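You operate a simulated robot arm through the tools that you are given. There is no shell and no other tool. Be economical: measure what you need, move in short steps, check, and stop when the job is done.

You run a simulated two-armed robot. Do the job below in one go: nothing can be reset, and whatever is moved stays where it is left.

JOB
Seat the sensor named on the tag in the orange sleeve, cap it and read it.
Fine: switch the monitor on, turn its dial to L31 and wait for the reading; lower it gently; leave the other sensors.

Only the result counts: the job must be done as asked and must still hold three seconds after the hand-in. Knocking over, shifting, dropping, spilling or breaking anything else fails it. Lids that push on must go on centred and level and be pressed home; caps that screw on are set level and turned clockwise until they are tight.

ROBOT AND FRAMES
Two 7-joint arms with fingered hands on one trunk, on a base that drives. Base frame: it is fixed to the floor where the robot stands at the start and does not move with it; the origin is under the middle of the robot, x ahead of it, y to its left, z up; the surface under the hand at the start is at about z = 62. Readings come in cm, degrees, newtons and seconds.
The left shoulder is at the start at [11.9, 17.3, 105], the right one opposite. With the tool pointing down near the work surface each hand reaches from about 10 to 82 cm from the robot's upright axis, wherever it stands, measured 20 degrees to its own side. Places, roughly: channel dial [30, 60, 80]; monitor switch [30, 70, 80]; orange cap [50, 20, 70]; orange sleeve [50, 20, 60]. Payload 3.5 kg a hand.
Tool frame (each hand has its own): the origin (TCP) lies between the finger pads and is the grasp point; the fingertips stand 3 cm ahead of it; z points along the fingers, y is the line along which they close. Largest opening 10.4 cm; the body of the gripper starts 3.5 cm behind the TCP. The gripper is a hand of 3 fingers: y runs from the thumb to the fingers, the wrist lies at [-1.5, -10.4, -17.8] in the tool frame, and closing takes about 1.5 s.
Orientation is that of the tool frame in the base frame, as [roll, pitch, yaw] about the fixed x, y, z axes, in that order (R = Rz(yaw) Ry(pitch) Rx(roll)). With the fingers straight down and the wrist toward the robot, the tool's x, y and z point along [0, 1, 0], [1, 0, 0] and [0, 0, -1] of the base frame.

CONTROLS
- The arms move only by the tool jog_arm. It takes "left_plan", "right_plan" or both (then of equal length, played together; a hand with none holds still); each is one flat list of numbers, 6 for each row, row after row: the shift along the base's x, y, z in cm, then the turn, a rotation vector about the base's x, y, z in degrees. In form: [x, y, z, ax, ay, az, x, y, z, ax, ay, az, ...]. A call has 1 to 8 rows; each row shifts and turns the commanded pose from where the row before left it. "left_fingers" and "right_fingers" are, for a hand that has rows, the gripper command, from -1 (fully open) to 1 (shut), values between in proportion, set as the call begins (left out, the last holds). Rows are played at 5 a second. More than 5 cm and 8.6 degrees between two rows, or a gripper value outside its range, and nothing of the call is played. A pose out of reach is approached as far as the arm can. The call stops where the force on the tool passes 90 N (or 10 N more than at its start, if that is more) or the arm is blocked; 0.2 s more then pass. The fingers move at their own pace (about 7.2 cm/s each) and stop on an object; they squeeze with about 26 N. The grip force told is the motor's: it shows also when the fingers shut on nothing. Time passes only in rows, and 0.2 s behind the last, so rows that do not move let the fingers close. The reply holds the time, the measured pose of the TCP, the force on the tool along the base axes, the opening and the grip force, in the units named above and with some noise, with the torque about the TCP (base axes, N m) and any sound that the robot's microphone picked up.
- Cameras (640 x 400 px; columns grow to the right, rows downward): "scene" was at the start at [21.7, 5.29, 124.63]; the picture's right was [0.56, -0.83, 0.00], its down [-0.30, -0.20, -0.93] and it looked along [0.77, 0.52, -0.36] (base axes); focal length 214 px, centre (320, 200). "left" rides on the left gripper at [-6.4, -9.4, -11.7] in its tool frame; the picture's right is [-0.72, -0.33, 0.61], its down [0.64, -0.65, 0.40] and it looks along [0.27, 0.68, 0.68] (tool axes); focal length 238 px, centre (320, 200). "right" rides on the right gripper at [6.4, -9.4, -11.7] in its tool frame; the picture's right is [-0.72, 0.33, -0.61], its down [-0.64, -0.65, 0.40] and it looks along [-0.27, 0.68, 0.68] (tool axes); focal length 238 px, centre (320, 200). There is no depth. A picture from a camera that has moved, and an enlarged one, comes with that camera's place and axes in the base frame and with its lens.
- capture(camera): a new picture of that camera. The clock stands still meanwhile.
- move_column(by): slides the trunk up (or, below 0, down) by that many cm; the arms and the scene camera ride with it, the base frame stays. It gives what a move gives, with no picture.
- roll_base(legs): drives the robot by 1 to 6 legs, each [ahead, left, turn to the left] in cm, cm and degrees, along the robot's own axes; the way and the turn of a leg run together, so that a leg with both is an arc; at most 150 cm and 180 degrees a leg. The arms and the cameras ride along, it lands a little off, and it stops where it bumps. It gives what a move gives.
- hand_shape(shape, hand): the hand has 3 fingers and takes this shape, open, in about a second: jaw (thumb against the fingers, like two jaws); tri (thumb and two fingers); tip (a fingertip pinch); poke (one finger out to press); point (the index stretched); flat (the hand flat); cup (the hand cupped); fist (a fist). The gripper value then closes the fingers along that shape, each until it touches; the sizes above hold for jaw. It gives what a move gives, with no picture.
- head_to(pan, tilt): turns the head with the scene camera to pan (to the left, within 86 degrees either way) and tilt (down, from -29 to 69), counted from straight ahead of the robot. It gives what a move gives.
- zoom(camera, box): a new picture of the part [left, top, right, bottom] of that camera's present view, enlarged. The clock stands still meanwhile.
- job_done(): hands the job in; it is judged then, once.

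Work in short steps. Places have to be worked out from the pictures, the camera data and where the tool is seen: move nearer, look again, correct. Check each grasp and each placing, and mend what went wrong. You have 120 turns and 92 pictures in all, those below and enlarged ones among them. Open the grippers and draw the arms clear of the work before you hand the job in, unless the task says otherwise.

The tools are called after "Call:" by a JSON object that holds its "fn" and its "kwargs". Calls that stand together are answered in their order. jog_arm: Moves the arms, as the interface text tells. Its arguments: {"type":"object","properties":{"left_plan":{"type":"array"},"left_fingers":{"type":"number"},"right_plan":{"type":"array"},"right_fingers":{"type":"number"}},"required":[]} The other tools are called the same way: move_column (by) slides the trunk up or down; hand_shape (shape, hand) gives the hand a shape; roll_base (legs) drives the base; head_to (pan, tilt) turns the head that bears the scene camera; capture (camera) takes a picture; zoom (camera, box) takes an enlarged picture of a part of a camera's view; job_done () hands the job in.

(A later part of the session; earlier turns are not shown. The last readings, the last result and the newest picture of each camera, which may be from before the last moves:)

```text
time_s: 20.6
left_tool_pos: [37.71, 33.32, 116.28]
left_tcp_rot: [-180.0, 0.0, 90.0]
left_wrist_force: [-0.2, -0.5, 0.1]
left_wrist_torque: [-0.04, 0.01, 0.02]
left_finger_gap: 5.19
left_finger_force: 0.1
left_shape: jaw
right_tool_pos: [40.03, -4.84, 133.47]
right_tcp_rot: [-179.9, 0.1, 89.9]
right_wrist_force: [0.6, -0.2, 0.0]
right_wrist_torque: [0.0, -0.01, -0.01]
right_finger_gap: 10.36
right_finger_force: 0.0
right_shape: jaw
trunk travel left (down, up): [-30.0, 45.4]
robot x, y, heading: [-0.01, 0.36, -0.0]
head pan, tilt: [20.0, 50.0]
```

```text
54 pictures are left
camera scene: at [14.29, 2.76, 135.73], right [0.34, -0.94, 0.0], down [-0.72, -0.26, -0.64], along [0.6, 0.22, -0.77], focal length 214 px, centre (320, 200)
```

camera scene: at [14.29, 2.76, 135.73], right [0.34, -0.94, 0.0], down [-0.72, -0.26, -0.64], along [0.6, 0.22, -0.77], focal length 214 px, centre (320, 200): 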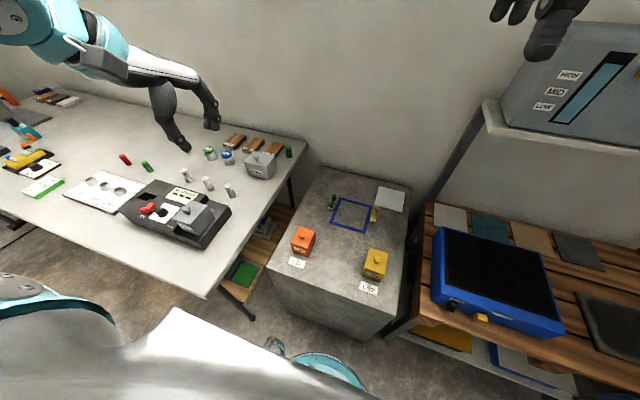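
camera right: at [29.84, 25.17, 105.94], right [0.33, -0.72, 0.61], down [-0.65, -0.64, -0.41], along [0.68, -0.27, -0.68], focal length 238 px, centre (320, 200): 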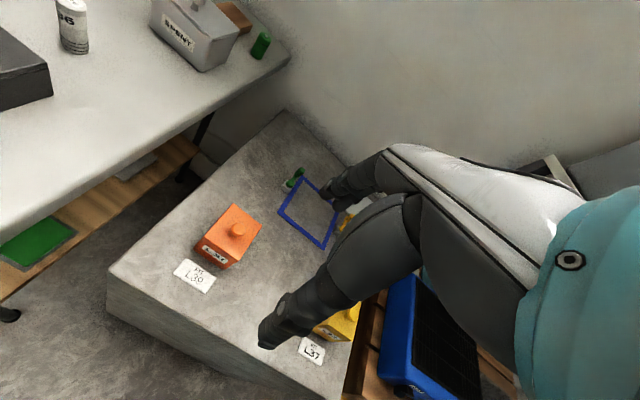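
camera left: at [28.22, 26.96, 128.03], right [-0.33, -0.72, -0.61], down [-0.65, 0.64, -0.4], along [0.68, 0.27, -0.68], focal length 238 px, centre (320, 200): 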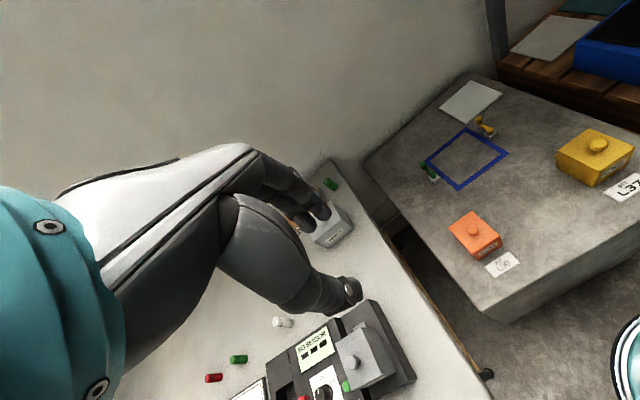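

The left hand is at (37.7,33.3,116.3); the cap's knob ≈(48.3,21.5,71). I move down and toward it for a closer look.

Call:
{"fn": "jog_arm", "kwargs": {"left_plan": [0.6, -1.9, -4, 0, 0, 0, 0.6, -1.9, -4, 0, 0, 0, 0.6, -1.9, -4, 0, 0, 0, 0.6, -1.9, -4, 0, 0, 0, 0.6, -1.9, -4, 0, 0, 0, 0.6, -1.9, -4, 0, 0, 0]}}

Call:
{"fn": "capture", "kwargs": {"camera": "left"}}

Call:
{"fn": "zoom", "kwargs": {"camera": "scene", "box": [240, 190, 368, 270]}}

```text
time_s: 22.0
left_tool_pos: [41.91, 21.8, 92.47]
left_tcp_rot: [179.9, 0.1, 90.0]
left_wrist_force: [-0.8, 0.2, 0.0]
left_wrist_torque: [-0.01, 0.0, 0.0]
left_finger_gap: 5.16
left_finger_force: 0.0
left_shape: jaw
left hand out of reach, approached as far as the arm can: row 3
right_tool_pos: [39.97, -4.88, 133.49]
right_tcp_rot: [-179.9, 0.0, 90.0]
right_wrist_force: [0.3, 0.2, 0.4]
right_wrist_torque: [-0.03, 0.02, 0.03]
right_finger_gap: 10.36
right_finger_force: 0.0
right_shape: jaw
trunk travel left (down, up): [-30.0, 45.4]
robot x, y, heading: [0.04, -0.13, 0.2]
head pan, tilt: [20.0, 50.0]
```

```text
53 pictures are left
camera left: at [32.38, 15.47, 104.13], right [-0.32, -0.72, -0.61], down [-0.65, 0.64, -0.41], along [0.68, 0.27, -0.68], focal length 238 px, centre (320, 200)
```

left: 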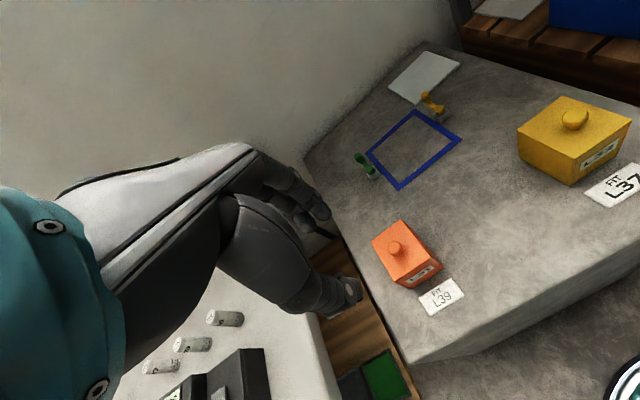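

```text
5.00 times, centred on (304, 230) of scene
camera zoom: at [14.32, 2.73, 135.73], right [0.34, -0.94, 0.0], down [-0.72, -0.26, -0.64], along [0.6, 0.22, -0.77], focal length 1072 px, centre (400, 50)
```

zoom: 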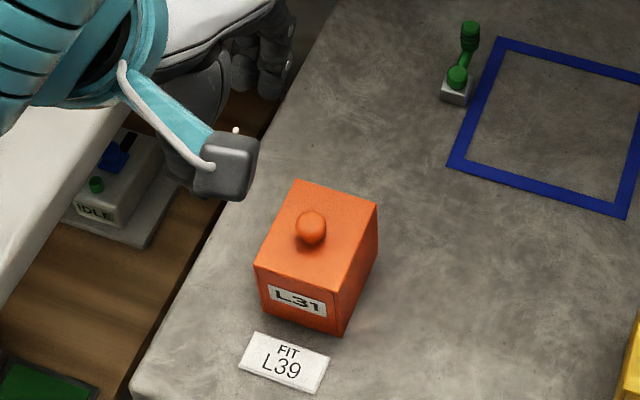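

Knob ≈(47.5,21.2,72), cap top ≈70. I move above it with the TCP at z≈80 and check.

Call:
{"fn": "jog_arm", "kwargs": {"left_plan": [1.9, -0.2, -4, 0, 0, 0, 1.9, -0.2, -4, 0, 0, 0, 1.9, -0.2, -4, 0, 0, 0]}}

Call:
{"fn": "capture", "kwargs": {"camera": "left"}}

Call:
{"fn": "zoom", "kwargs": {"camera": "scene", "box": [240, 180, 368, 260]}}

```text
time_s: 22.8
left_tool_pos: [46.72, 23.47, 83.7]
left_tcp_rot: [-180.0, 0.0, 90.0]
left_wrist_force: [-0.4, 0.5, -0.1]
left_wrist_torque: [-0.04, -0.05, 0.0]
left_finger_gap: 5.17
left_finger_force: 0.0
left_shape: jaw
left hand out of reach, approached as far as the arm can: row 3
right_tool_pos: [39.87, -4.81, 133.56]
right_tcp_rot: [180.0, 0.0, 90.0]
right_wrist_force: [-0.1, 0.5, 0.5]
right_wrist_torque: [-0.02, 0.0, -0.01]
right_finger_gap: 10.36
right_finger_force: 0.0
right_shape: jaw
trunk travel left (down, up): [-30.0, 45.4]
robot x, y, heading: [-0.08, -0.14, -0.0]
head pan, tilt: [20.0, 50.0]
```

```text
51 pictures are left
camera left: at [37.2, 17.09, 95.38], right [-0.33, -0.72, -0.61], down [-0.65, 0.64, -0.4], along [0.68, 0.27, -0.68], focal length 238 px, centre (320, 200)
```

left: 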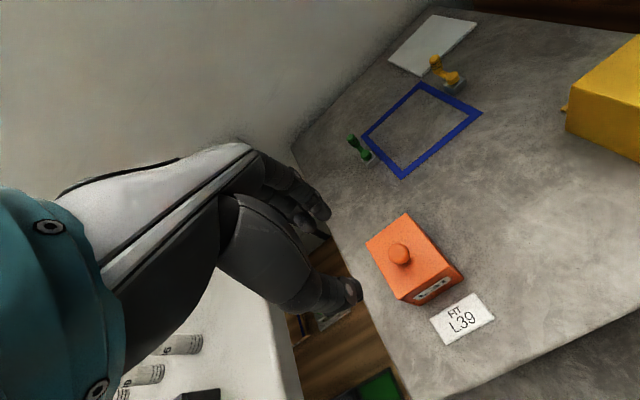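

```text
5.00 times, centred on (304, 220) of scene
camera zoom: at [14.23, 2.86, 135.75], right [0.34, -0.94, 0.0], down [-0.72, -0.26, -0.64], along [0.6, 0.22, -0.77], focal length 1072 px, centre (400, 100)
```

zoom: 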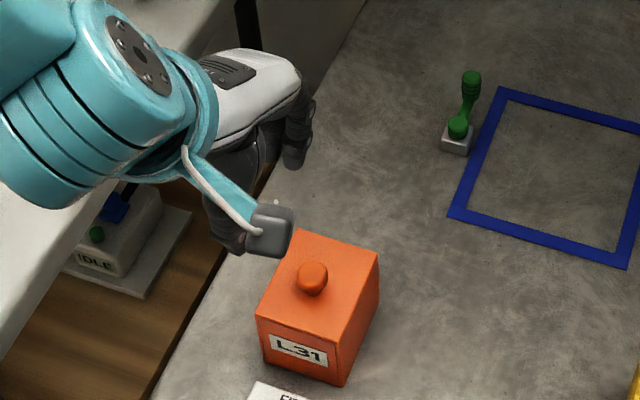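

The arm stopped short at (46.7,23.5,83.7), likely a joint limit on that path. I try continuing in small steps to see whether it recovers.

Call:
{"fn": "jog_arm", "kwargs": {"left_plan": [0, 0, -1, 0, 0, 0, 0.3, -0.7, -1, 0, 0, 0, 0.3, -0.7, -1, 0, 0, 0, 0.3, -0.7, -1, 0, 0, 0]}}

```text
time_s: 23.8
left_tool_pos: [46.67, 23.94, 83.58]
left_tcp_rot: [-180.0, 0.0, 90.0]
left_wrist_force: [0.5, -0.7, -0.5]
left_wrist_torque: [-0.01, 0.02, -0.03]
left_finger_gap: 5.16
left_finger_force: 0.0
left_shape: jaw
left hand out of reach, approached as far as the arm can: row 1, 2, 3, 4
right_tool_pos: [39.81, -5.03, 133.58]
right_tcp_rot: [-179.9, 0.0, 90.0]
right_wrist_force: [0.1, 0.5, -0.5]
right_wrist_torque: [0.0, 0.02, 0.0]
right_finger_gap: 10.37
right_finger_force: 0.1
right_shape: jaw
trunk travel left (down, up): [-30.0, 45.4]
robot x, y, heading: [-0.11, -0.13, 0.2]
head pan, tilt: [20.0, 50.0]
```

Stuck there; the forearm comes from the left side, so I yaw the hand −40° (wrist toward +y) and try again.

Call:
{"fn": "jog_arm", "kwargs": {"left_plan": [0, 0, 0.5, 0, 0, -8, 0, 0, 0.5, 0, 0, -8, 0, 0, 0, 0, 0, -8, 0, 0, 0, 0, 0, -8, 0, 0, 0, 0, 0, -8, 0.3, -0.7, -1, 0, 0, 0, 0.3, -0.7, -1, 0, 0, 0]}}

```text
time_s: 25.4
left_tool_pos: [47.3, 22.73, 82.88]
left_tcp_rot: [-180.0, -0.2, 50.1]
left_wrist_force: [0.1, 0.2, -0.2]
left_wrist_torque: [0.01, 0.04, 0.0]
left_finger_gap: 5.16
left_finger_force: 0.1
left_shape: jaw
left hand out of reach, approached as far as the arm can: row 7
right_tool_pos: [39.81, -4.89, 133.48]
right_tcp_rot: [179.9, 0.0, 90.0]
right_wrist_force: [-0.3, 0.2, -0.1]
right_wrist_torque: [0.0, 0.03, 0.0]
right_finger_gap: 10.37
right_finger_force: 0.0
right_shape: jaw
trunk travel left (down, up): [-30.0, 45.4]
robot x, y, heading: [0.15, -0.24, 0.2]
head pan, tilt: [20.0, 50.0]
```

Perhaps the trunk is too high for reaching down here. I raise the hand, lower the trunk by 15, and try again.

Call:
{"fn": "jog_arm", "kwargs": {"left_plan": [0, 0, 4, 0, 0, 0, 0, 0, 4, 0, 0, 0, 0, 0, 4, 0, 0, 0]}}

Call:
{"fn": "move_column", "kwargs": {"by": -13}}

Call:
{"fn": "jog_arm", "kwargs": {"left_plan": [0, 0, -1, 0, 0, 0, 0, -0.5, -1, 0, 0, 0]}}

```text
time_s: 26.2
left_tool_pos: [47.23, 22.66, 95.11]
left_tcp_rot: [-180.0, 0.0, 49.9]
left_wrist_force: [0.3, -0.5, 0.3]
left_wrist_torque: [-0.02, 0.02, 0.01]
left_finger_gap: 5.17
left_finger_force: 0.0
left_shape: jaw
right_tool_pos: [39.71, -5.16, 133.71]
right_tcp_rot: [180.0, 0.1, 90.0]
right_wrist_force: [-0.4, 0.4, 1.1]
right_wrist_torque: [0.04, -0.04, 0.0]
right_finger_gap: 10.38
right_finger_force: 0.1
right_shape: jaw
trunk travel left (down, up): [-30.0, 45.4]
robot x, y, heading: [-0.37, 0.35, -0.0]
head pan, tilt: [20.0, 50.0]
```

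```text
time_s: 27.7
left_tool_pos: [47.22, 22.75, 81.83]
left_tcp_rot: [179.9, 0.0, 50.0]
left_wrist_force: [0.0, 0.3, 0.1]
left_wrist_torque: [0.03, -0.03, 0.0]
left_finger_gap: 5.17
left_finger_force: 0.1
left_shape: jaw
right_tool_pos: [39.85, -5.02, 120.47]
right_tcp_rot: [179.8, 0.0, 90.1]
right_wrist_force: [0.4, -0.4, 0.3]
right_wrist_torque: [-0.04, -0.02, 0.0]
right_finger_gap: 10.35
right_finger_force: 0.1
right_shape: jaw
trunk travel left (down, up): [-17.0, 58.4]
robot x, y, heading: [-0.0, 0.21, 0.3]
head pan, tilt: [20.0, 50.0]
```

```text
time_s: 28.3
left_tool_pos: [47.37, 22.15, 79.97]
left_tcp_rot: [179.9, 0.1, 50.0]
left_wrist_force: [-0.2, 0.2, -0.7]
left_wrist_torque: [-0.01, 0.04, -0.02]
left_finger_gap: 5.17
left_finger_force: 0.1
left_shape: jaw
right_tool_pos: [39.95, -4.95, 120.53]
right_tcp_rot: [179.9, 0.0, 89.9]
right_wrist_force: [-0.7, 0.2, -0.3]
right_wrist_torque: [0.01, 0.03, 0.03]
right_finger_gap: 10.37
right_finger_force: 0.0
right_shape: jaw
trunk travel left (down, up): [-17.0, 58.4]
robot x, y, heading: [-0.44, 0.17, -0.0]
head pan, tilt: [20.0, 50.0]
```

Works with a lower trunk. I raise the hand a bit and lower the trunk 8 more for margin, then take a look.

Call:
{"fn": "jog_arm", "kwargs": {"left_plan": [0, -0.3, 4, 0, 0, 0, 0.1, -0.4, 4, 0, 0, 0]}}

Call:
{"fn": "move_column", "kwargs": {"by": -8}}

Call:
{"fn": "capture", "kwargs": {"camera": "left"}}

Call:
{"fn": "capture", "kwargs": {"camera": "scene"}}

```text
time_s: 28.9
left_tool_pos: [47.32, 21.56, 88.0]
left_tcp_rot: [-179.9, 0.0, 50.0]
left_wrist_force: [-0.2, -0.5, 0.2]
left_wrist_torque: [0.0, 0.01, 0.0]
left_finger_gap: 5.18
left_finger_force: 0.1
left_shape: jaw
right_tool_pos: [39.84, -5.03, 120.56]
right_tcp_rot: [-180.0, 0.0, 90.1]
right_wrist_force: [0.8, -0.9, 0.3]
right_wrist_torque: [0.04, 0.03, -0.01]
right_finger_gap: 10.36
right_finger_force: 0.1
right_shape: jaw
trunk travel left (down, up): [-17.0, 58.4]
robot x, y, heading: [0.26, 0.12, -0.0]
head pan, tilt: [20.0, 50.0]
```

```text
time_s: 30.1
left_tool_pos: [47.39, 21.55, 79.91]
left_tcp_rot: [179.9, 0.0, 50.0]
left_wrist_force: [-0.5, 0.8, 1.2]
left_wrist_torque: [0.02, 0.06, -0.01]
left_finger_gap: 5.15
left_finger_force: 0.0
left_shape: jaw
right_tool_pos: [39.66, -4.87, 112.51]
right_tcp_rot: [180.0, 0.0, 90.0]
right_wrist_force: [0.7, 0.7, -0.5]
right_wrist_torque: [-0.01, -0.02, 0.01]
right_finger_gap: 10.34
right_finger_force: 0.0
right_shape: jaw
trunk travel left (down, up): [-9.0, 66.4]
robot x, y, heading: [0.15, 0.19, 0.1]
head pan, tilt: [20.0, 50.0]
```

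```text
49 pictures are left
camera left: at [36.01, 22.67, 91.58], right [-0.71, -0.34, -0.61], down [-0.09, 0.91, -0.4], along [0.7, -0.23, -0.68], focal length 238 px, centre (320, 200)
```

left: 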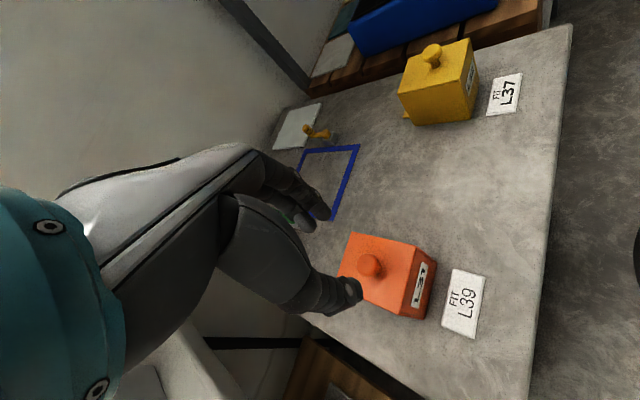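

```text
48 pictures are left
camera scene: at [24.59, 2.75, 113.95], right [0.34, -0.94, 0.0], down [-0.72, -0.26, -0.64], along [0.6, 0.22, -0.77], focal length 214 px, centre (320, 200)
```

scene: 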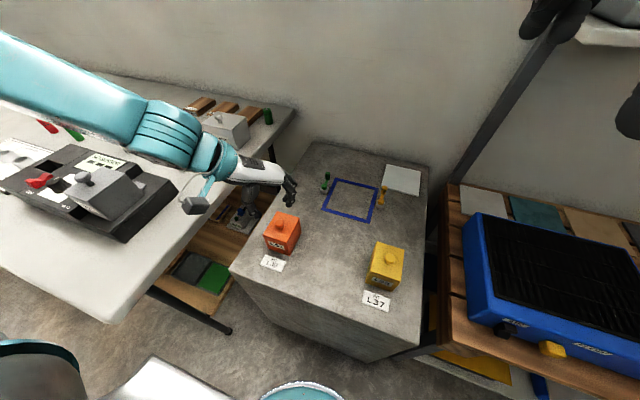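

Knob confirmed at (47.4,21.6). I descend to TCP z≈73.6 and close on the knob.

Call:
{"fn": "jog_arm", "kwargs": {"left_plan": [0, 0, -3, 0, 0, 0, 0, 0, -1.8, 0, 0, 0, 0, 0, -0.8, 0, 0, 0, 0, 0, -0.5, 0, 0, 0]}}

Call:
{"fn": "jog_arm", "kwargs": {"left_plan": [0, 0, 0, 0, 0, 0, 0, 0, 0, 0, 0, 0, 0, 0, 0, 0, 0, 0, 0, 0, 0, 0, 0, 0], "left_fingers": 0.8}}

Call:
{"fn": "zoom", "kwargs": {"camera": "left", "box": [240, 200, 480, 350]}}

Call:
{"fn": "zoom", "kwargs": {"camera": "scene", "box": [220, 190, 348, 270]}}

```text
time_s: 31.1
left_tool_pos: [47.38, 21.56, 73.8]
left_tcp_rot: [179.9, 0.0, 50.0]
left_wrist_force: [-0.3, -0.6, 0.0]
left_wrist_torque: [0.0, 0.0, -0.03]
left_finger_gap: 5.17
left_finger_force: 0.0
left_shape: jaw
right_tool_pos: [39.81, -4.8, 112.55]
right_tcp_rot: [-180.0, 0.0, 90.0]
right_wrist_force: [-0.3, 0.1, 0.3]
right_wrist_torque: [-0.01, 0.0, -0.01]
right_finger_gap: 10.39
right_finger_force: 0.1
right_shape: jaw
trunk travel left (down, up): [-9.0, 66.4]
robot x, y, heading: [-0.16, -0.47, 0.4]
head pan, tilt: [20.0, 50.0]
```

```text
time_s: 32.1
left_tool_pos: [47.38, 21.46, 73.81]
left_tcp_rot: [180.0, 0.0, 50.0]
left_wrist_force: [6.7, -5.0, 1.9]
left_wrist_torque: [-0.12, -0.19, 0.0]
left_finger_gap: 1.15
left_finger_force: 0.0
left_shape: jaw
right_tool_pos: [39.93, -5.04, 112.45]
right_tcp_rot: [-179.9, 0.1, 90.1]
right_wrist_force: [0.6, 0.9, 0.3]
right_wrist_torque: [0.01, -0.03, -0.02]
right_finger_gap: 10.35
right_finger_force: 0.0
right_shape: jaw
trunk travel left (down, up): [-9.0, 66.4]
robot x, y, heading: [-0.44, 0.03, -0.0]
head pan, tilt: [20.0, 50.0]
```

```text
2.67 times, centred on (360, 275) of left
camera zoom: at [36.07, 22.65, 85.44], right [-0.71, -0.34, -0.61], down [-0.09, 0.91, -0.4], along [0.7, -0.23, -0.68], focal length 636 px, centre (213, 0)
```

zoom: 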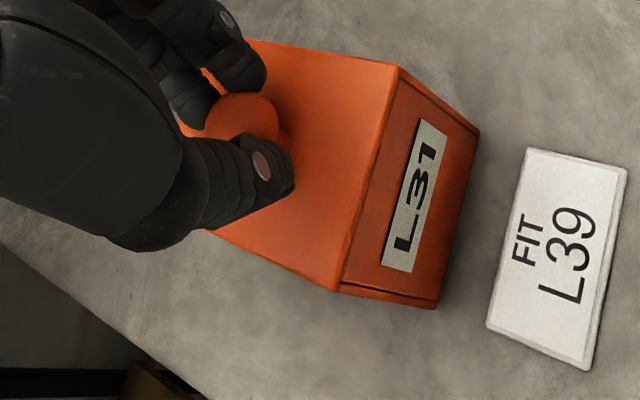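

```text
5.00 times, centred on (284, 230) of scene
camera zoom: at [24.69, 2.7, 113.92], right [0.34, -0.94, 0.0], down [-0.72, -0.26, -0.64], along [0.6, 0.22, -0.77], focal length 1072 px, centre (500, 50)
```

zoom: 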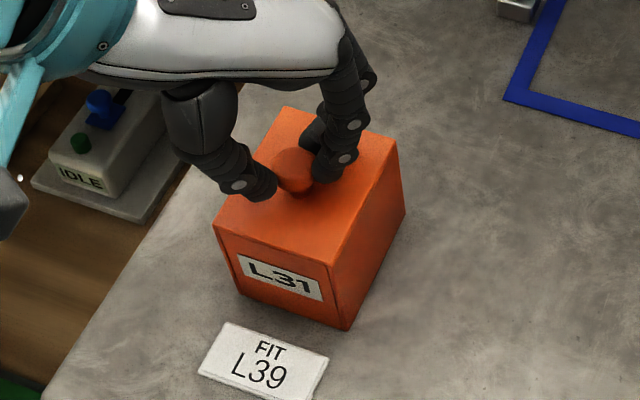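

The fingers lie around the knob; I close fully for a firm grip.

Call:
{"fn": "jog_arm", "kwargs": {"left_plan": [0, 0, 0, 0, 0, 0, 0, 0, 0, 0, 0, 0, 0, 0, 0, 0, 0, 0], "left_fingers": 1.0}}

Call:
{"fn": "jog_arm", "kwargs": {"left_plan": [0, 0, 0.4, 0, 0, 0, 0, 0, 0.6, 0, 0, 0, 0, 0, 0, 0, 0, 0]}}

Call:
{"fn": "zoom", "kwargs": {"camera": "scene", "box": [220, 190, 348, 270]}}

```text
time_s: 32.9
left_tool_pos: [47.33, 21.64, 73.66]
left_tcp_rot: [-180.0, 0.0, 50.0]
left_wrist_force: [2.6, -3.8, -0.2]
left_wrist_torque: [-0.18, -0.14, 0.04]
left_finger_gap: 1.2
left_finger_force: 25.7
left_shape: jaw
right_tool_pos: [39.9, -4.98, 112.55]
right_tcp_rot: [-180.0, 0.0, 90.0]
right_wrist_force: [0.4, 0.5, 0.0]
right_wrist_torque: [0.02, 0.02, -0.02]
right_finger_gap: 10.38
right_finger_force: 0.1
right_shape: jaw
trunk travel left (down, up): [-9.0, 66.4]
robot x, y, heading: [-0.21, 0.29, 0.0]
head pan, tilt: [20.0, 50.0]
```

```text
time_s: 33.7
left_tool_pos: [47.14, 21.55, 74.78]
left_tcp_rot: [-180.0, 0.1, 50.0]
left_wrist_force: [0.5, 0.3, 0.5]
left_wrist_torque: [-0.02, 0.0, -0.02]
left_finger_gap: 0.95
left_finger_force: 26.2
left_shape: jaw
right_tool_pos: [39.82, -4.93, 112.62]
right_tcp_rot: [180.0, 0.0, 90.1]
right_wrist_force: [0.2, 0.1, 0.1]
right_wrist_torque: [0.01, 0.01, -0.01]
right_finger_gap: 10.38
right_finger_force: 0.0
right_shape: jaw
trunk travel left (down, up): [-9.0, 66.4]
robot x, y, heading: [-0.22, -0.14, -0.2]
head pan, tilt: [20.0, 50.0]
```

```text
5.00 times, centred on (284, 230) of scene
camera zoom: at [24.68, 2.78, 113.92], right [0.34, -0.94, 0.0], down [-0.72, -0.26, -0.64], along [0.6, 0.22, -0.77], focal length 1072 px, centre (500, 50)
```

zoom: 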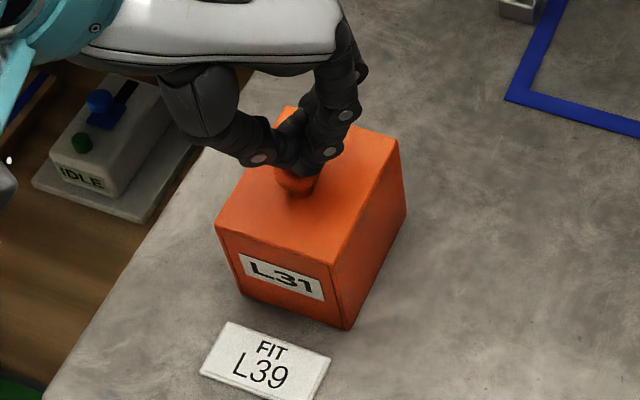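

The fingers slid up off the knob; it needs a deeper grip. I open, go lower in small steps until near the cap top, and close again.

Call:
{"fn": "jog_arm", "kwargs": {"left_plan": [0, 0, 0.4, 0, 0, 0, 0, 0, 0, 0, 0, 0, 0.2, 0, -1, 0, 0, 0, 0, 0, -0.7, 0, 0, 0, 0, 0, -0.4, 0, 0, 0], "left_fingers": 0.2}}

Call:
{"fn": "jog_arm", "kwargs": {"left_plan": [0, 0, -0.3, 0, 0, 0, 0, 0, 0, 0, 0, 0]}}

```text
time_s: 34.9
left_tool_pos: [47.59, 21.55, 73.09]
left_tcp_rot: [179.9, -0.1, 50.0]
left_wrist_force: [-0.5, -0.1, -0.1]
left_wrist_torque: [0.0, 0.01, -0.02]
left_finger_gap: 4.12
left_finger_force: 0.0
left_shape: jaw
right_tool_pos: [39.92, -4.94, 112.43]
right_tcp_rot: [179.9, 0.0, 90.0]
right_wrist_force: [0.2, -0.7, -0.5]
right_wrist_torque: [0.02, 0.01, -0.01]
right_finger_gap: 10.36
right_finger_force: 0.0
right_shape: jaw
trunk travel left (down, up): [-9.0, 66.4]
robot x, y, heading: [0.31, -0.25, -0.1]
head pan, tilt: [20.0, 50.0]
```

```text
time_s: 35.5
left_tool_pos: [47.55, 21.76, 72.73]
left_tcp_rot: [179.9, -0.1, 50.0]
left_wrist_force: [-0.2, -0.2, -0.1]
left_wrist_torque: [-0.02, -0.02, 0.05]
left_finger_gap: 4.14
left_finger_force: 0.0
left_shape: jaw
right_tool_pos: [39.85, -4.86, 112.51]
right_tcp_rot: [180.0, -0.1, 90.1]
right_wrist_force: [-1.3, -0.7, 0.0]
right_wrist_torque: [0.01, -0.01, -0.03]
right_finger_gap: 10.37
right_finger_force: 0.0
right_shape: jaw
trunk travel left (down, up): [-9.0, 66.4]
robot x, y, heading: [0.0, 0.0, -0.1]
head pan, tilt: [20.0, 50.0]
```

Still no contact at TCP 72.7; I step lower gently until contact.

Call:
{"fn": "jog_arm", "kwargs": {"left_plan": [0, 0, -0.3, 0, 0, 0, 0, 0, -0.3, 0, 0, 0, 0, 0, 0, 0, 0, 0]}}

Call:
{"fn": "zoom", "kwargs": {"camera": "scene", "box": [236, 196, 316, 246]}}

```text
time_s: 36.3
left_tool_pos: [47.49, 21.44, 72.29]
left_tcp_rot: [179.8, -0.1, 50.0]
left_wrist_force: [-0.2, 1.9, 17.5]
left_wrist_torque: [0.08, 0.19, 0.01]
left_finger_gap: 4.22
left_finger_force: 0.0
left_shape: jaw
right_tool_pos: [39.75, -4.96, 112.51]
right_tcp_rot: [179.9, 0.0, 90.0]
right_wrist_force: [0.1, -0.6, 0.5]
right_wrist_torque: [-0.02, 0.03, 0.0]
right_finger_gap: 10.35
right_finger_force: 0.0
right_shape: jaw
trunk travel left (down, up): [-9.0, 66.4]
robot x, y, heading: [0.02, 0.37, -0.0]
head pan, tilt: [20.0, 50.0]
```

```text
8.00 times, centred on (276, 221) of scene
camera zoom: at [24.53, 2.72, 113.97], right [0.34, -0.94, 0.0], down [-0.72, -0.26, -0.64], along [0.6, 0.22, -0.77], focal length 1716 px, centre (672, 32)
```

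zoom: 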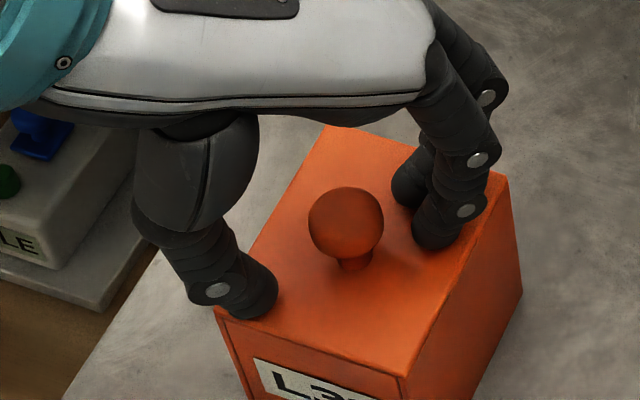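

Contact at z≈72.3 (cap top ≈69.3), and the knob is well centred. I lift 0.4 and close fully.

Call:
{"fn": "jog_arm", "kwargs": {"left_plan": [0, 0, 0.5, 0, 0, 0, 0, 0, 0, 0, 0, 0]}}

Call:
{"fn": "jog_arm", "kwargs": {"left_plan": [0, 0, 0, 0, 0, 0, 0, 0, 0, 0, 0, 0, 0, 0, 0, 0, 0, 0, 0, 0, 0, 0, 0, 0, 0, 0, 0, 0, 0, 0], "left_fingers": 1.0}}

Call:
{"fn": "zoom", "kwargs": {"camera": "scene", "box": [236, 196, 316, 246]}}

```text
time_s: 36.9
left_tool_pos: [47.49, 21.55, 72.59]
left_tcp_rot: [-180.0, 0.1, 50.1]
left_wrist_force: [-0.6, 0.3, 0.4]
left_wrist_torque: [0.02, 0.0, -0.02]
left_finger_gap: 4.18
left_finger_force: 0.1
left_shape: jaw
right_tool_pos: [39.74, -4.86, 112.45]
right_tcp_rot: [-180.0, 0.1, 90.0]
right_wrist_force: [0.5, -1.0, 0.6]
right_wrist_torque: [-0.01, 0.04, -0.01]
right_finger_gap: 10.36
right_finger_force: 0.0
right_shape: jaw
trunk travel left (down, up): [-9.0, 66.4]
robot x, y, heading: [-0.07, -0.33, -0.0]
head pan, tilt: [20.0, 50.0]
```

```text
time_s: 38.1
left_tool_pos: [47.52, 21.53, 72.59]
left_tcp_rot: [180.0, 0.1, 50.0]
left_wrist_force: [0.0, -1.5, -1.6]
left_wrist_torque: [-0.06, -0.02, 0.0]
left_finger_gap: 1.29
left_finger_force: 25.7
left_shape: jaw
right_tool_pos: [39.8, -4.89, 112.55]
right_tcp_rot: [180.0, 0.1, 90.0]
right_wrist_force: [1.0, -0.8, -0.7]
right_wrist_torque: [-0.03, -0.01, 0.02]
right_finger_gap: 10.39
right_finger_force: 0.0
right_shape: jaw
trunk travel left (down, up): [-9.0, 66.4]
robot x, y, heading: [-0.46, -0.06, -0.2]
head pan, tilt: [20.0, 50.0]
```

```text
8.00 times, centred on (276, 221) of scene
camera zoom: at [24.66, 2.75, 113.92], right [0.34, -0.94, 0.0], down [-0.72, -0.26, -0.64], along [0.6, 0.22, -0.77], focal length 1716 px, centre (672, 32)
```

zoom: 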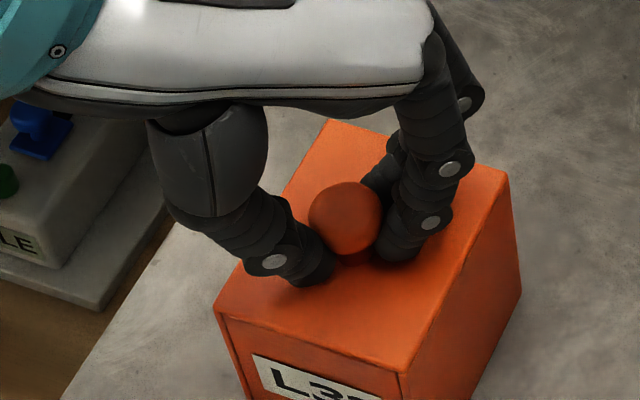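

The tips are now under the ball at the stem. Lift slowly.

Call:
{"fn": "jog_arm", "kwargs": {"left_plan": [0, 0, 0.5, 0, 0, 0, 0, 0, 1, 0, 0, 0, 0, 0, 1.5, 0, 0, 0, 0, 0, 2, 0, 0, 0]}}

Call:
{"fn": "capture", "kwargs": {"camera": "scene"}}

```text
time_s: 39.1
left_tool_pos: [47.68, 21.58, 77.72]
left_tcp_rot: [179.9, 0.1, 50.0]
left_wrist_force: [0.8, 0.8, 0.4]
left_wrist_torque: [0.0, 0.03, 0.02]
left_finger_gap: 1.07
left_finger_force: 25.9
left_shape: jaw
right_tool_pos: [39.76, -4.9, 112.51]
right_tcp_rot: [-180.0, 0.0, 90.0]
right_wrist_force: [0.3, 0.2, 0.3]
right_wrist_torque: [0.02, -0.01, -0.02]
right_finger_gap: 10.36
right_finger_force: 0.1
right_shape: jaw
trunk travel left (down, up): [-9.0, 66.4]
robot x, y, heading: [0.1, -0.15, -0.0]
head pan, tilt: [20.0, 50.0]
```

```text
42 pictures are left
camera scene: at [24.64, 2.75, 113.93], right [0.34, -0.94, 0.0], down [-0.72, -0.26, -0.64], along [0.6, 0.22, -0.77], focal length 214 px, centre (320, 200)
```

scene: 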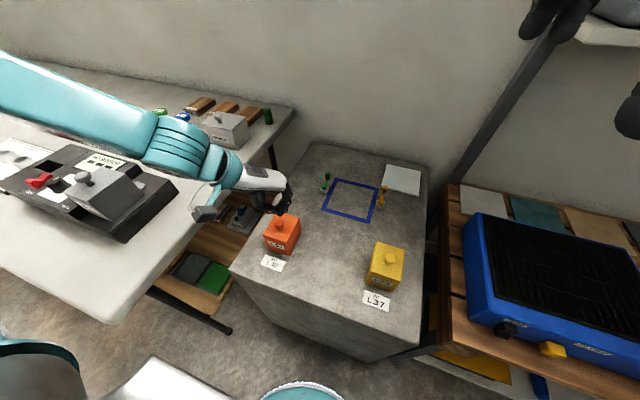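

It slipped off again — the cap sits tight. I will grip the cap body by its front and back faces instead: raise, yaw back to 90°, open fully.

Call:
{"fn": "jog_arm", "kwargs": {"left_plan": [0, 0, 1.5, 0, 0, 8, 0, 0, 1, 0, 0, 8, 0.1, 0, 0, 0, 0, 8, 0.1, 0, 0, 0, 0, 8, 0.1, 0, 0, 0, 0, 8], "left_fingers": -1.0}}

Call:
{"fn": "zoom", "kwargs": {"camera": "left", "box": [240, 180, 480, 330]}}

Call:
{"fn": "zoom", "kwargs": {"camera": "scene", "box": [228, 190, 324, 250]}}

```text
time_s: 40.3
left_tool_pos: [48.52, 21.35, 80.13]
left_tcp_rot: [-180.0, 0.1, 90.1]
left_wrist_force: [0.2, 1.0, -0.4]
left_wrist_torque: [0.01, -0.03, -0.01]
left_finger_gap: 10.34
left_finger_force: 0.0
left_shape: jaw
left hand out of reach, approached as far as the arm can: row 4
right_tool_pos: [39.89, -4.95, 112.44]
right_tcp_rot: [180.0, -0.1, 90.0]
right_wrist_force: [-0.2, -0.1, -0.3]
right_wrist_torque: [-0.02, 0.01, 0.0]
right_finger_gap: 10.35
right_finger_force: 0.1
right_shape: jaw
trunk travel left (down, up): [-9.0, 66.4]
robot x, y, heading: [-0.0, -0.19, -0.1]
head pan, tilt: [20.0, 50.0]
```

```text
2.67 times, centred on (360, 255) of left
camera zoom: at [39.11, 15.09, 91.83], right [-0.32, -0.72, -0.61], down [-0.65, 0.64, -0.4], along [0.68, 0.27, -0.68], focal length 636 px, centre (213, 53)
```

zoom: 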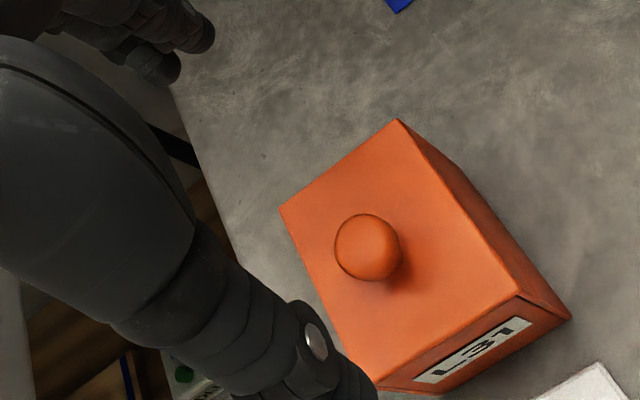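

```text
6.67 times, centred on (276, 220) of scene
camera zoom: at [24.67, 2.74, 113.92], right [0.34, -0.94, 0.0], down [-0.72, -0.26, -0.64], along [0.6, 0.22, -0.77], focal length 1430 px, centre (613, 67)
```

zoom: 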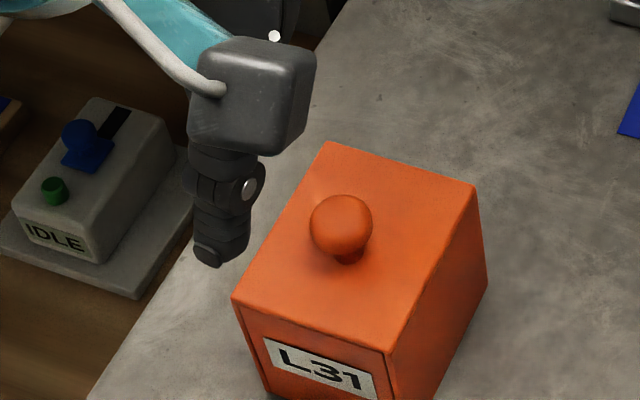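

Cap spans x 44.7–52.1, y 18.4–24.7; the TCP is centred at (48.5,21.35). I descend over it to TCP z≈69.8 with forces watched, then close.

Call:
{"fn": "jog_arm", "kwargs": {"left_plan": [0, 0.1, -3.5, 0, 0, 0, 0, 0, -3, 0, 0, 0, 0, 0, -2, 0, 0, 0, 0, 0, -1, 0, 0, 0, 0, 0, -0.6, 0, 0, 0]}}

Call:
{"fn": "zoom", "kwargs": {"camera": "scene", "box": [228, 190, 324, 250]}}

```text
time_s: 41.5
left_tool_pos: [48.31, 21.6, 70.05]
left_tcp_rot: [179.9, -0.1, 90.0]
left_wrist_force: [0.1, 0.3, 0.5]
left_wrist_torque: [0.02, 0.0, -0.02]
left_finger_gap: 10.39
left_finger_force: 0.0
left_shape: jaw
right_tool_pos: [39.89, -4.87, 112.54]
right_tcp_rot: [179.9, 0.0, 90.0]
right_wrist_force: [1.1, 0.5, 0.7]
right_wrist_torque: [0.02, 0.02, 0.01]
right_finger_gap: 10.35
right_finger_force: 0.1
right_shape: jaw
trunk travel left (down, up): [-9.0, 66.4]
robot x, y, heading: [0.03, -0.04, -0.2]
head pan, tilt: [20.0, 50.0]
```

```text
6.67 times, centred on (276, 220) of scene
camera zoom: at [24.66, 2.76, 113.92], right [0.34, -0.94, 0.0], down [-0.72, -0.26, -0.64], along [0.6, 0.22, -0.77], focal length 1430 px, centre (613, 67)
```

zoom: 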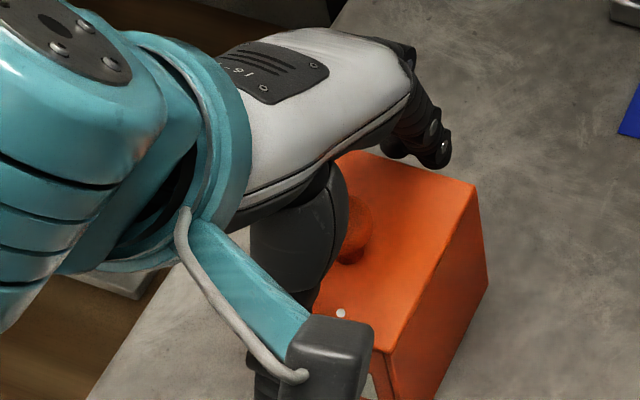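

Clear so far. Lower 0.3 more and close.

Call:
{"fn": "jog_arm", "kwargs": {"left_plan": [0, 0, -0.4, 0, 0, 0, 0, 0, 0, 0, 0, 0]}}

Call:
{"fn": "jog_arm", "kwargs": {"left_plan": [0, 0, 0, 0, 0, 0, 0, 0, 0, 0, 0, 0, 0, 0, 0, 0, 0, 0, 0, 0, 0, 0, 0, 0, 0, 0, 0, 0, 0, 0], "left_fingers": 0.5}}

```text
time_s: 42.1
left_tool_pos: [48.25, 21.49, 69.57]
left_tcp_rot: [-180.0, -0.1, 90.0]
left_wrist_force: [-0.5, 0.7, 0.5]
left_wrist_torque: [0.01, 0.01, 0.02]
left_finger_gap: 10.38
left_finger_force: 0.1
left_shape: jaw
right_tool_pos: [39.8, -4.94, 112.53]
right_tcp_rot: [179.9, 0.0, 89.9]
right_wrist_force: [0.4, -0.3, -0.1]
right_wrist_torque: [0.0, -0.02, 0.0]
right_finger_gap: 10.37
right_finger_force: 0.2
right_shape: jaw
trunk travel left (down, up): [-9.0, 66.4]
robot x, y, heading: [0.11, 0.12, -0.0]
head pan, tilt: [20.0, 50.0]
```

```text
time_s: 43.3
left_tool_pos: [48.33, 21.53, 69.59]
left_tcp_rot: [-180.0, -0.1, 89.9]
left_wrist_force: [4.2, 1.0, -1.4]
left_wrist_torque: [0.01, -0.1, 0.03]
left_finger_gap: 7.01
left_finger_force: 25.8
left_shape: jaw
right_tool_pos: [39.99, -4.85, 112.44]
right_tcp_rot: [-179.9, 0.0, 90.0]
right_wrist_force: [0.0, -0.5, -0.7]
right_wrist_torque: [-0.02, -0.01, 0.0]
right_finger_gap: 10.36
right_finger_force: 0.1
right_shape: jaw
trunk travel left (down, up): [-9.0, 66.4]
robot x, y, heading: [-0.14, 0.37, -0.2]
head pan, tilt: [20.0, 50.0]
```

Held with gap 7.0 and full grip force. Lift slowly, watching the vertical force.

Call:
{"fn": "jog_arm", "kwargs": {"left_plan": [0, 0, 0.4, 0, 0, 0, 0, 0, 0.4, 0, 0, 0, 0, 0, 0.7, 0, 0, 0, 0, 0, 1, 0, 0, 0]}}

Call:
{"fn": "zoom", "kwargs": {"camera": "scene", "box": [228, 190, 324, 250]}}

```text
time_s: 44.3
left_tool_pos: [48.48, 21.52, 72.93]
left_tcp_rot: [178.9, 0.2, 89.8]
left_wrist_force: [-0.5, 1.5, 15.6]
left_wrist_torque: [-0.09, -0.84, 0.06]
left_finger_gap: 5.07
left_finger_force: 26.1
left_shape: jaw
right_tool_pos: [39.58, -4.98, 112.71]
right_tcp_rot: [179.9, 0.0, 90.1]
right_wrist_force: [-1.0, 0.2, -0.7]
right_wrist_torque: [0.05, -0.03, -0.03]
right_finger_gap: 10.38
right_finger_force: 0.1
right_shape: jaw
trunk travel left (down, up): [-9.0, 66.4]
robot x, y, heading: [0.01, 0.11, -0.0]
head pan, tilt: [20.0, 50.0]
```

```text
6.67 times, centred on (276, 220) of scene
camera zoom: at [24.42, 2.75, 114.09], right [0.34, -0.94, 0.0], down [-0.72, -0.26, -0.64], along [0.61, 0.22, -0.76], focal length 1430 px, centre (613, 67)
```

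zoom: 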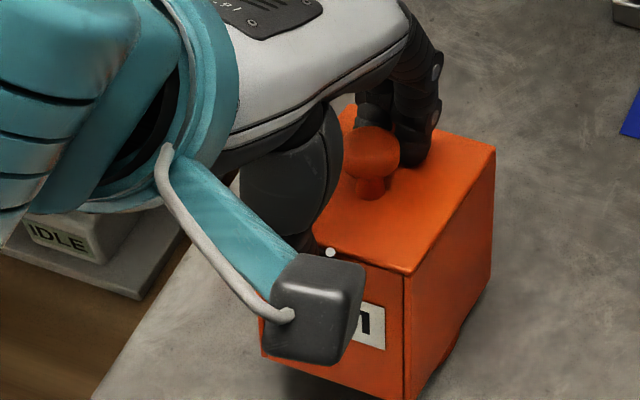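

The fingers slipped partway and the cap appears raised or tilted. I look more closely before moving.

Call:
{"fn": "capture", "kwargs": {"camera": "left"}}

Call:
{"fn": "capture", "kwargs": {"camera": "right"}}

```text
37 pictures are left
camera left: at [38.79, 15.12, 84.45], right [-0.32, -0.72, -0.62], down [-0.64, 0.64, -0.42], along [0.7, 0.26, -0.67], focal length 238 px, centre (320, 200)
```

left: 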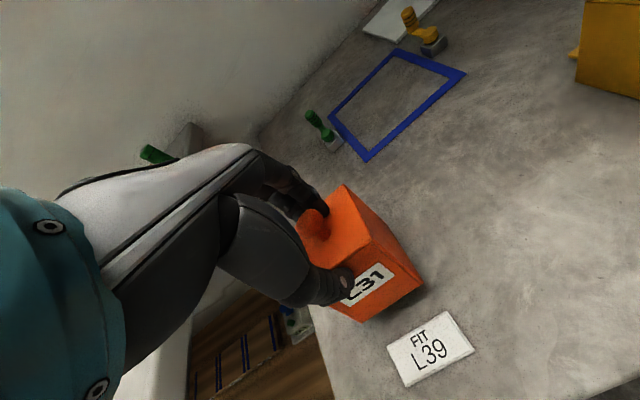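

```text
36 pictures are left
camera right: at [30.24, 1.42, 124.37], right [0.33, -0.72, 0.61], down [-0.65, -0.64, -0.41], along [0.69, -0.27, -0.68], focal length 238 px, centre (320, 200)
```

right: 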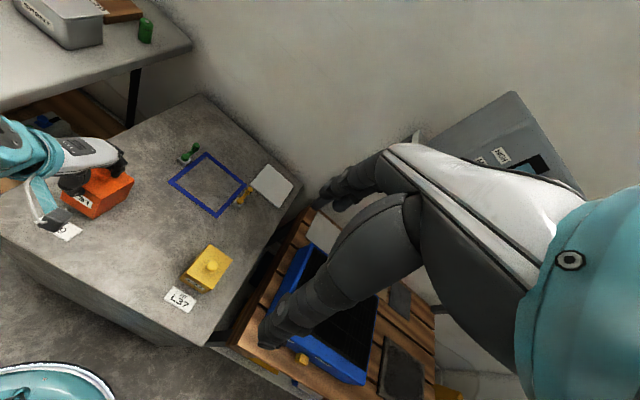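

Call:
{"fn": "zoom", "kwargs": {"camera": "right", "box": [30, 130, 158, 210]}}

Call:
{"fn": "zoom", "kwargs": {"camera": "left", "box": [240, 160, 480, 310]}}

```text
5.00 times, centred on (94, 170) of right
camera zoom: at [30.24, 1.42, 124.37], right [0.33, -0.72, 0.61], down [-0.65, -0.64, -0.41], along [0.69, -0.27, -0.68], focal length 1192 px, centre (1450, 350)
```

zoom: 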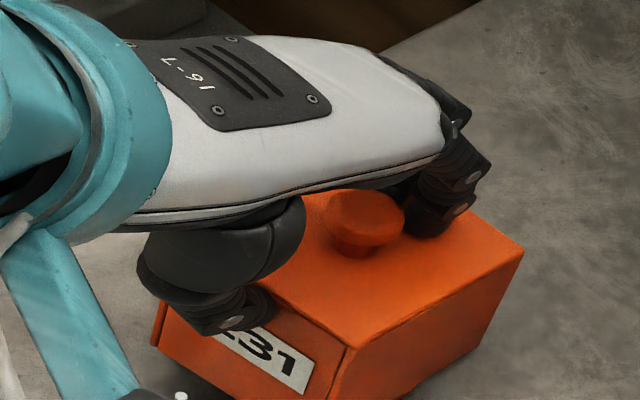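

```text
2.67 times, centred on (360, 235) of left
camera zoom: at [38.79, 15.12, 84.45], right [-0.32, -0.72, -0.62], down [-0.64, 0.64, -0.42], along [0.7, 0.26, -0.67], focal length 636 px, centre (213, 107)
```

zoom: 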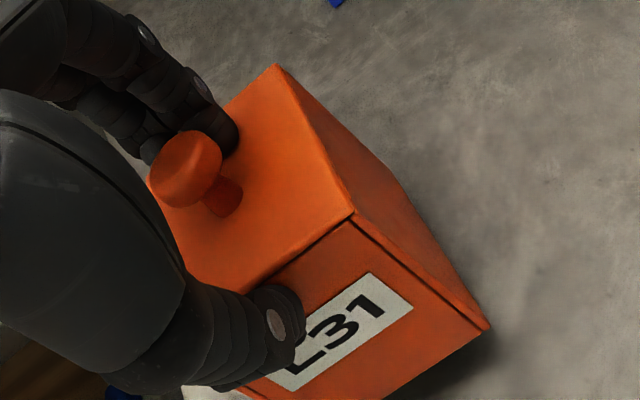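

The cap is tilted: front raised by the thumb, the fingers slid on top behind the knob. I lower back gently so it settles over the sleeve, then open.

Call:
{"fn": "jog_arm", "kwargs": {"left_plan": [0, 0, -0.5, 0, 0, 0, 0, 0, -0.5, 0, 0, 0, 0, 0, -0.5, 0, 0, 0, 0, 0, -0.4, 0, 0, 0]}}

Call:
{"fn": "zoom", "kwargs": {"camera": "left", "box": [240, 160, 480, 310]}}

```text
time_s: 45.2
left_tool_pos: [48.43, 21.2, 72.01]
left_tcp_rot: [177.9, 0.6, 89.6]
left_wrist_force: [-21.9, 6.1, 59.8]
left_wrist_torque: [-0.01, 1.11, 0.21]
left_finger_gap: 4.97
left_finger_force: 25.6
left_shape: jaw
right_tool_pos: [39.4, -4.9, 112.71]
right_tcp_rot: [179.8, 0.0, 90.2]
right_wrist_force: [-0.8, 0.2, 0.5]
right_wrist_torque: [-0.03, 0.0, 0.0]
right_finger_gap: 10.38
right_finger_force: 0.0
right_shape: jaw
trunk travel left (down, up): [-9.0, 66.4]
robot x, y, heading: [-0.26, 0.11, 0.2]
head pan, tilt: [20.0, 50.0]
stopped in row 4 (left hand): the force on the tool passed its limit at 94 N (the readings are from after the stop); the commanded pose is now the measured one
```

```text
2.67 times, centred on (360, 235) of left
camera zoom: at [38.7, 14.96, 83.33], right [-0.31, -0.72, -0.62], down [-0.63, 0.64, -0.43], along [0.71, 0.26, -0.66], focal length 636 px, centre (213, 107)
```

zoom: 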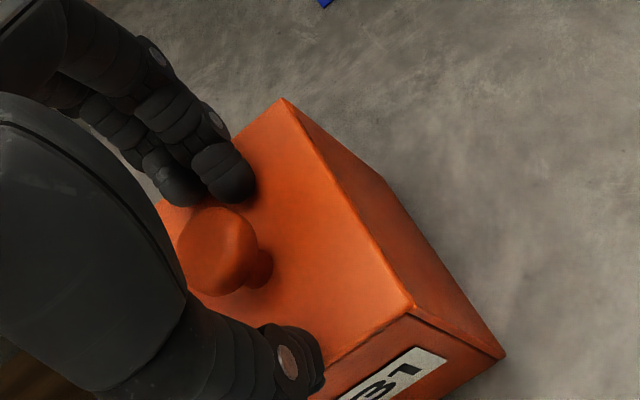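

The cap appears to be back down and level. I ease up, open, and rise to look.

Call:
{"fn": "jog_arm", "kwargs": {"left_plan": [0, 0, 0.4, 0, 0, 0, 0, 0, 0, 0, 0, 0], "left_fingers": 0.0}}

Call:
{"fn": "jog_arm", "kwargs": {"left_plan": [0, 0, 1, 0, 0, 0, 0, 0, 2.5, 0, 0, 0, 0, 0, 4, 0, 0, 0], "left_fingers": -1.0}}

Call:
{"fn": "zoom", "kwargs": {"camera": "left", "box": [260, 160, 500, 310]}}

Call:
{"fn": "zoom", "kwargs": {"camera": "scene", "box": [228, 190, 324, 250]}}

```text
time_s: 45.8
left_tool_pos: [48.74, 21.35, 72.02]
left_tcp_rot: [178.5, 0.4, 89.9]
left_wrist_force: [-9.6, -1.6, 37.6]
left_wrist_torque: [-0.14, 0.04, -0.07]
left_finger_gap: 4.93
left_finger_force: 0.0
left_shape: jaw
right_tool_pos: [39.48, -4.98, 112.5]
right_tcp_rot: [179.9, -0.2, 90.1]
right_wrist_force: [-0.6, -0.5, 0.5]
right_wrist_torque: [0.01, -0.02, 0.0]
right_finger_gap: 10.36
right_finger_force: 0.0
right_shape: jaw
trunk travel left (down, up): [-9.0, 66.4]
robot x, y, heading: [0.29, -0.04, -0.1]
head pan, tilt: [20.0, 50.0]
```

```text
time_s: 46.6
left_tool_pos: [48.63, 21.24, 79.0]
left_tcp_rot: [178.9, 0.3, 89.9]
left_wrist_force: [-0.4, 0.2, -0.4]
left_wrist_torque: [0.01, 0.04, 0.04]
left_finger_gap: 10.35
left_finger_force: 0.0
left_shape: jaw
right_tool_pos: [39.87, -4.89, 112.55]
right_tcp_rot: [-180.0, 0.0, 90.1]
right_wrist_force: [0.2, 0.0, 0.0]
right_wrist_torque: [0.03, -0.02, 0.01]
right_finger_gap: 10.39
right_finger_force: 0.0
right_shape: jaw
trunk travel left (down, up): [-9.0, 66.4]
robot x, y, heading: [-0.6, -0.03, 0.2]
head pan, tilt: [20.0, 50.0]
```

```text
2.67 times, centred on (380, 235) of left
camera zoom: at [39.04, 14.98, 90.59], right [-0.32, -0.72, -0.62], down [-0.64, 0.64, -0.42], along [0.7, 0.26, -0.67], focal length 636 px, centre (160, 107)
```

zoom: 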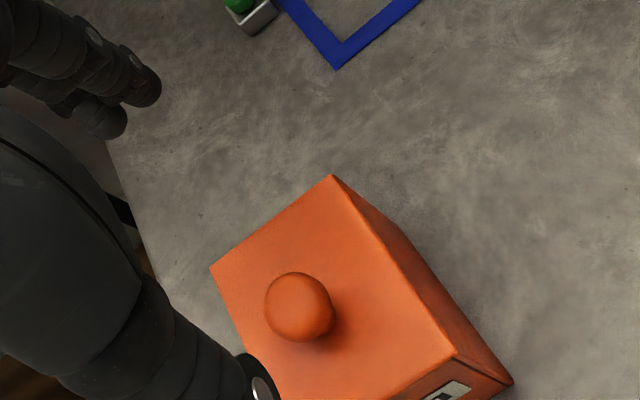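

```text
6.67 times, centred on (276, 220) of scene
camera zoom: at [24.61, 2.76, 113.92], right [0.34, -0.94, 0.0], down [-0.72, -0.26, -0.64], along [0.6, 0.22, -0.77], focal length 1430 px, centre (613, 67)
```

zoom: 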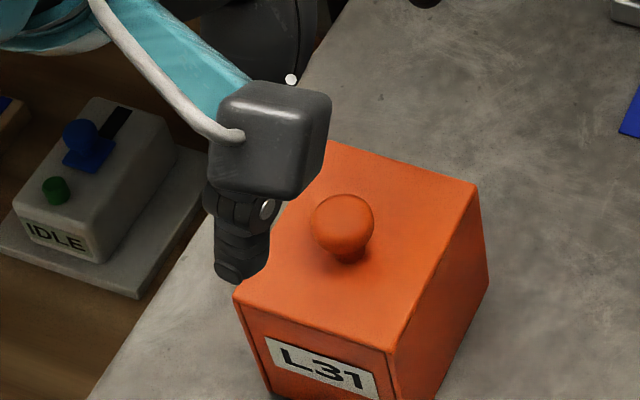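

The cap is level again at its place. I regrip deeper: descend to TCP z≈69.0 and close, then lift in very small steps.

Call:
{"fn": "jog_arm", "kwargs": {"left_plan": [-0.1, 0.2, -3.5, 1.1, -0.3, 0, 0, 0, -3, 0, 0, 0, 0, 0, -2, 0, 0, 0, 0, 0, -0.8, 0, 0, 0, 0, 0, -0.4, 0, 0, 0, 0, 0, -0.3, 0, 0, 0]}}

Call:
{"fn": "jog_arm", "kwargs": {"left_plan": [0, 0, 0, 0, 0, 0, 0, 0, 0, 0, 0, 0, 0, 0, 0, 0, 0, 0, 0, 0, 0, 0, 0, 0, 0, 0, 0, 0, 0, 0], "left_fingers": 1.0}}

Call:
{"fn": "jog_arm", "kwargs": {"left_plan": [0, 0, 0.2, 0, 0, 0, 0, 0, 0.2, 0, 0, 0, 0, 0, 0.2, 0, 0, 0, 0, 0, 0.2, 0, 0, 0]}}

Call:
{"fn": "zoom", "kwargs": {"camera": "scene", "box": [228, 190, 324, 250]}}

```text
time_s: 48.0
left_tool_pos: [48.57, 21.52, 69.12]
left_tcp_rot: [178.6, -0.8, 89.7]
left_wrist_force: [0.2, 0.1, 0.0]
left_wrist_torque: [0.04, 0.02, -0.03]
left_finger_gap: 10.39
left_finger_force: 0.0
left_shape: jaw
right_tool_pos: [40.02, -5.03, 112.58]
right_tcp_rot: [-180.0, 0.1, 90.2]
right_wrist_force: [0.2, 0.0, 0.3]
right_wrist_torque: [0.02, 0.01, 0.0]
right_finger_gap: 10.35
right_finger_force: 0.1
right_shape: jaw
trunk travel left (down, up): [-9.0, 66.4]
robot x, y, heading: [-0.25, -0.13, -0.2]
head pan, tilt: [20.0, 50.0]
```

```text
time_s: 49.2
left_tool_pos: [48.68, 21.53, 69.13]
left_tcp_rot: [178.6, -0.8, 89.9]
left_wrist_force: [0.2, 0.7, -1.0]
left_wrist_torque: [-0.01, 0.02, 0.0]
left_finger_gap: 7.03
left_finger_force: 25.9
left_shape: jaw
right_tool_pos: [39.85, -4.88, 112.53]
right_tcp_rot: [180.0, 0.0, 90.1]
right_wrist_force: [0.1, -0.7, -0.4]
right_wrist_torque: [-0.01, 0.02, 0.01]
right_finger_gap: 10.36
right_finger_force: 0.0
right_shape: jaw
trunk travel left (down, up): [-9.0, 66.4]
robot x, y, heading: [-0.02, 0.06, 0.3]
head pan, tilt: [20.0, 50.0]
```

```text
time_s: 50.2
left_tool_pos: [48.76, 21.67, 69.8]
left_tcp_rot: [178.9, -0.7, 89.9]
left_wrist_force: [11.4, -4.0, -29.6]
left_wrist_torque: [-0.06, 0.8, -0.03]
left_finger_gap: 7.19
left_finger_force: 26.4
left_shape: jaw
right_tool_pos: [40.23, -4.88, 112.36]
right_tcp_rot: [-179.8, 0.0, 90.1]
right_wrist_force: [0.3, -0.4, 0.6]
right_wrist_torque: [0.04, 0.01, -0.01]
right_finger_gap: 10.37
right_finger_force: 0.1
right_shape: jaw
trunk travel left (down, up): [-9.0, 66.4]
robot x, y, heading: [0.1, -0.25, 0.3]
head pan, tilt: [20.0, 50.0]
```

```text
6.67 times, centred on (276, 220) of scene
camera zoom: at [24.94, 2.82, 113.82], right [0.34, -0.94, 0.0], down [-0.72, -0.26, -0.64], along [0.6, 0.22, -0.77], focal length 1430 px, centre (613, 67)
```

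zoom: 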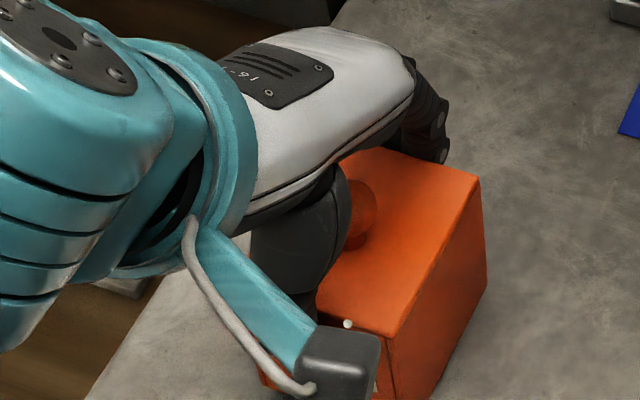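

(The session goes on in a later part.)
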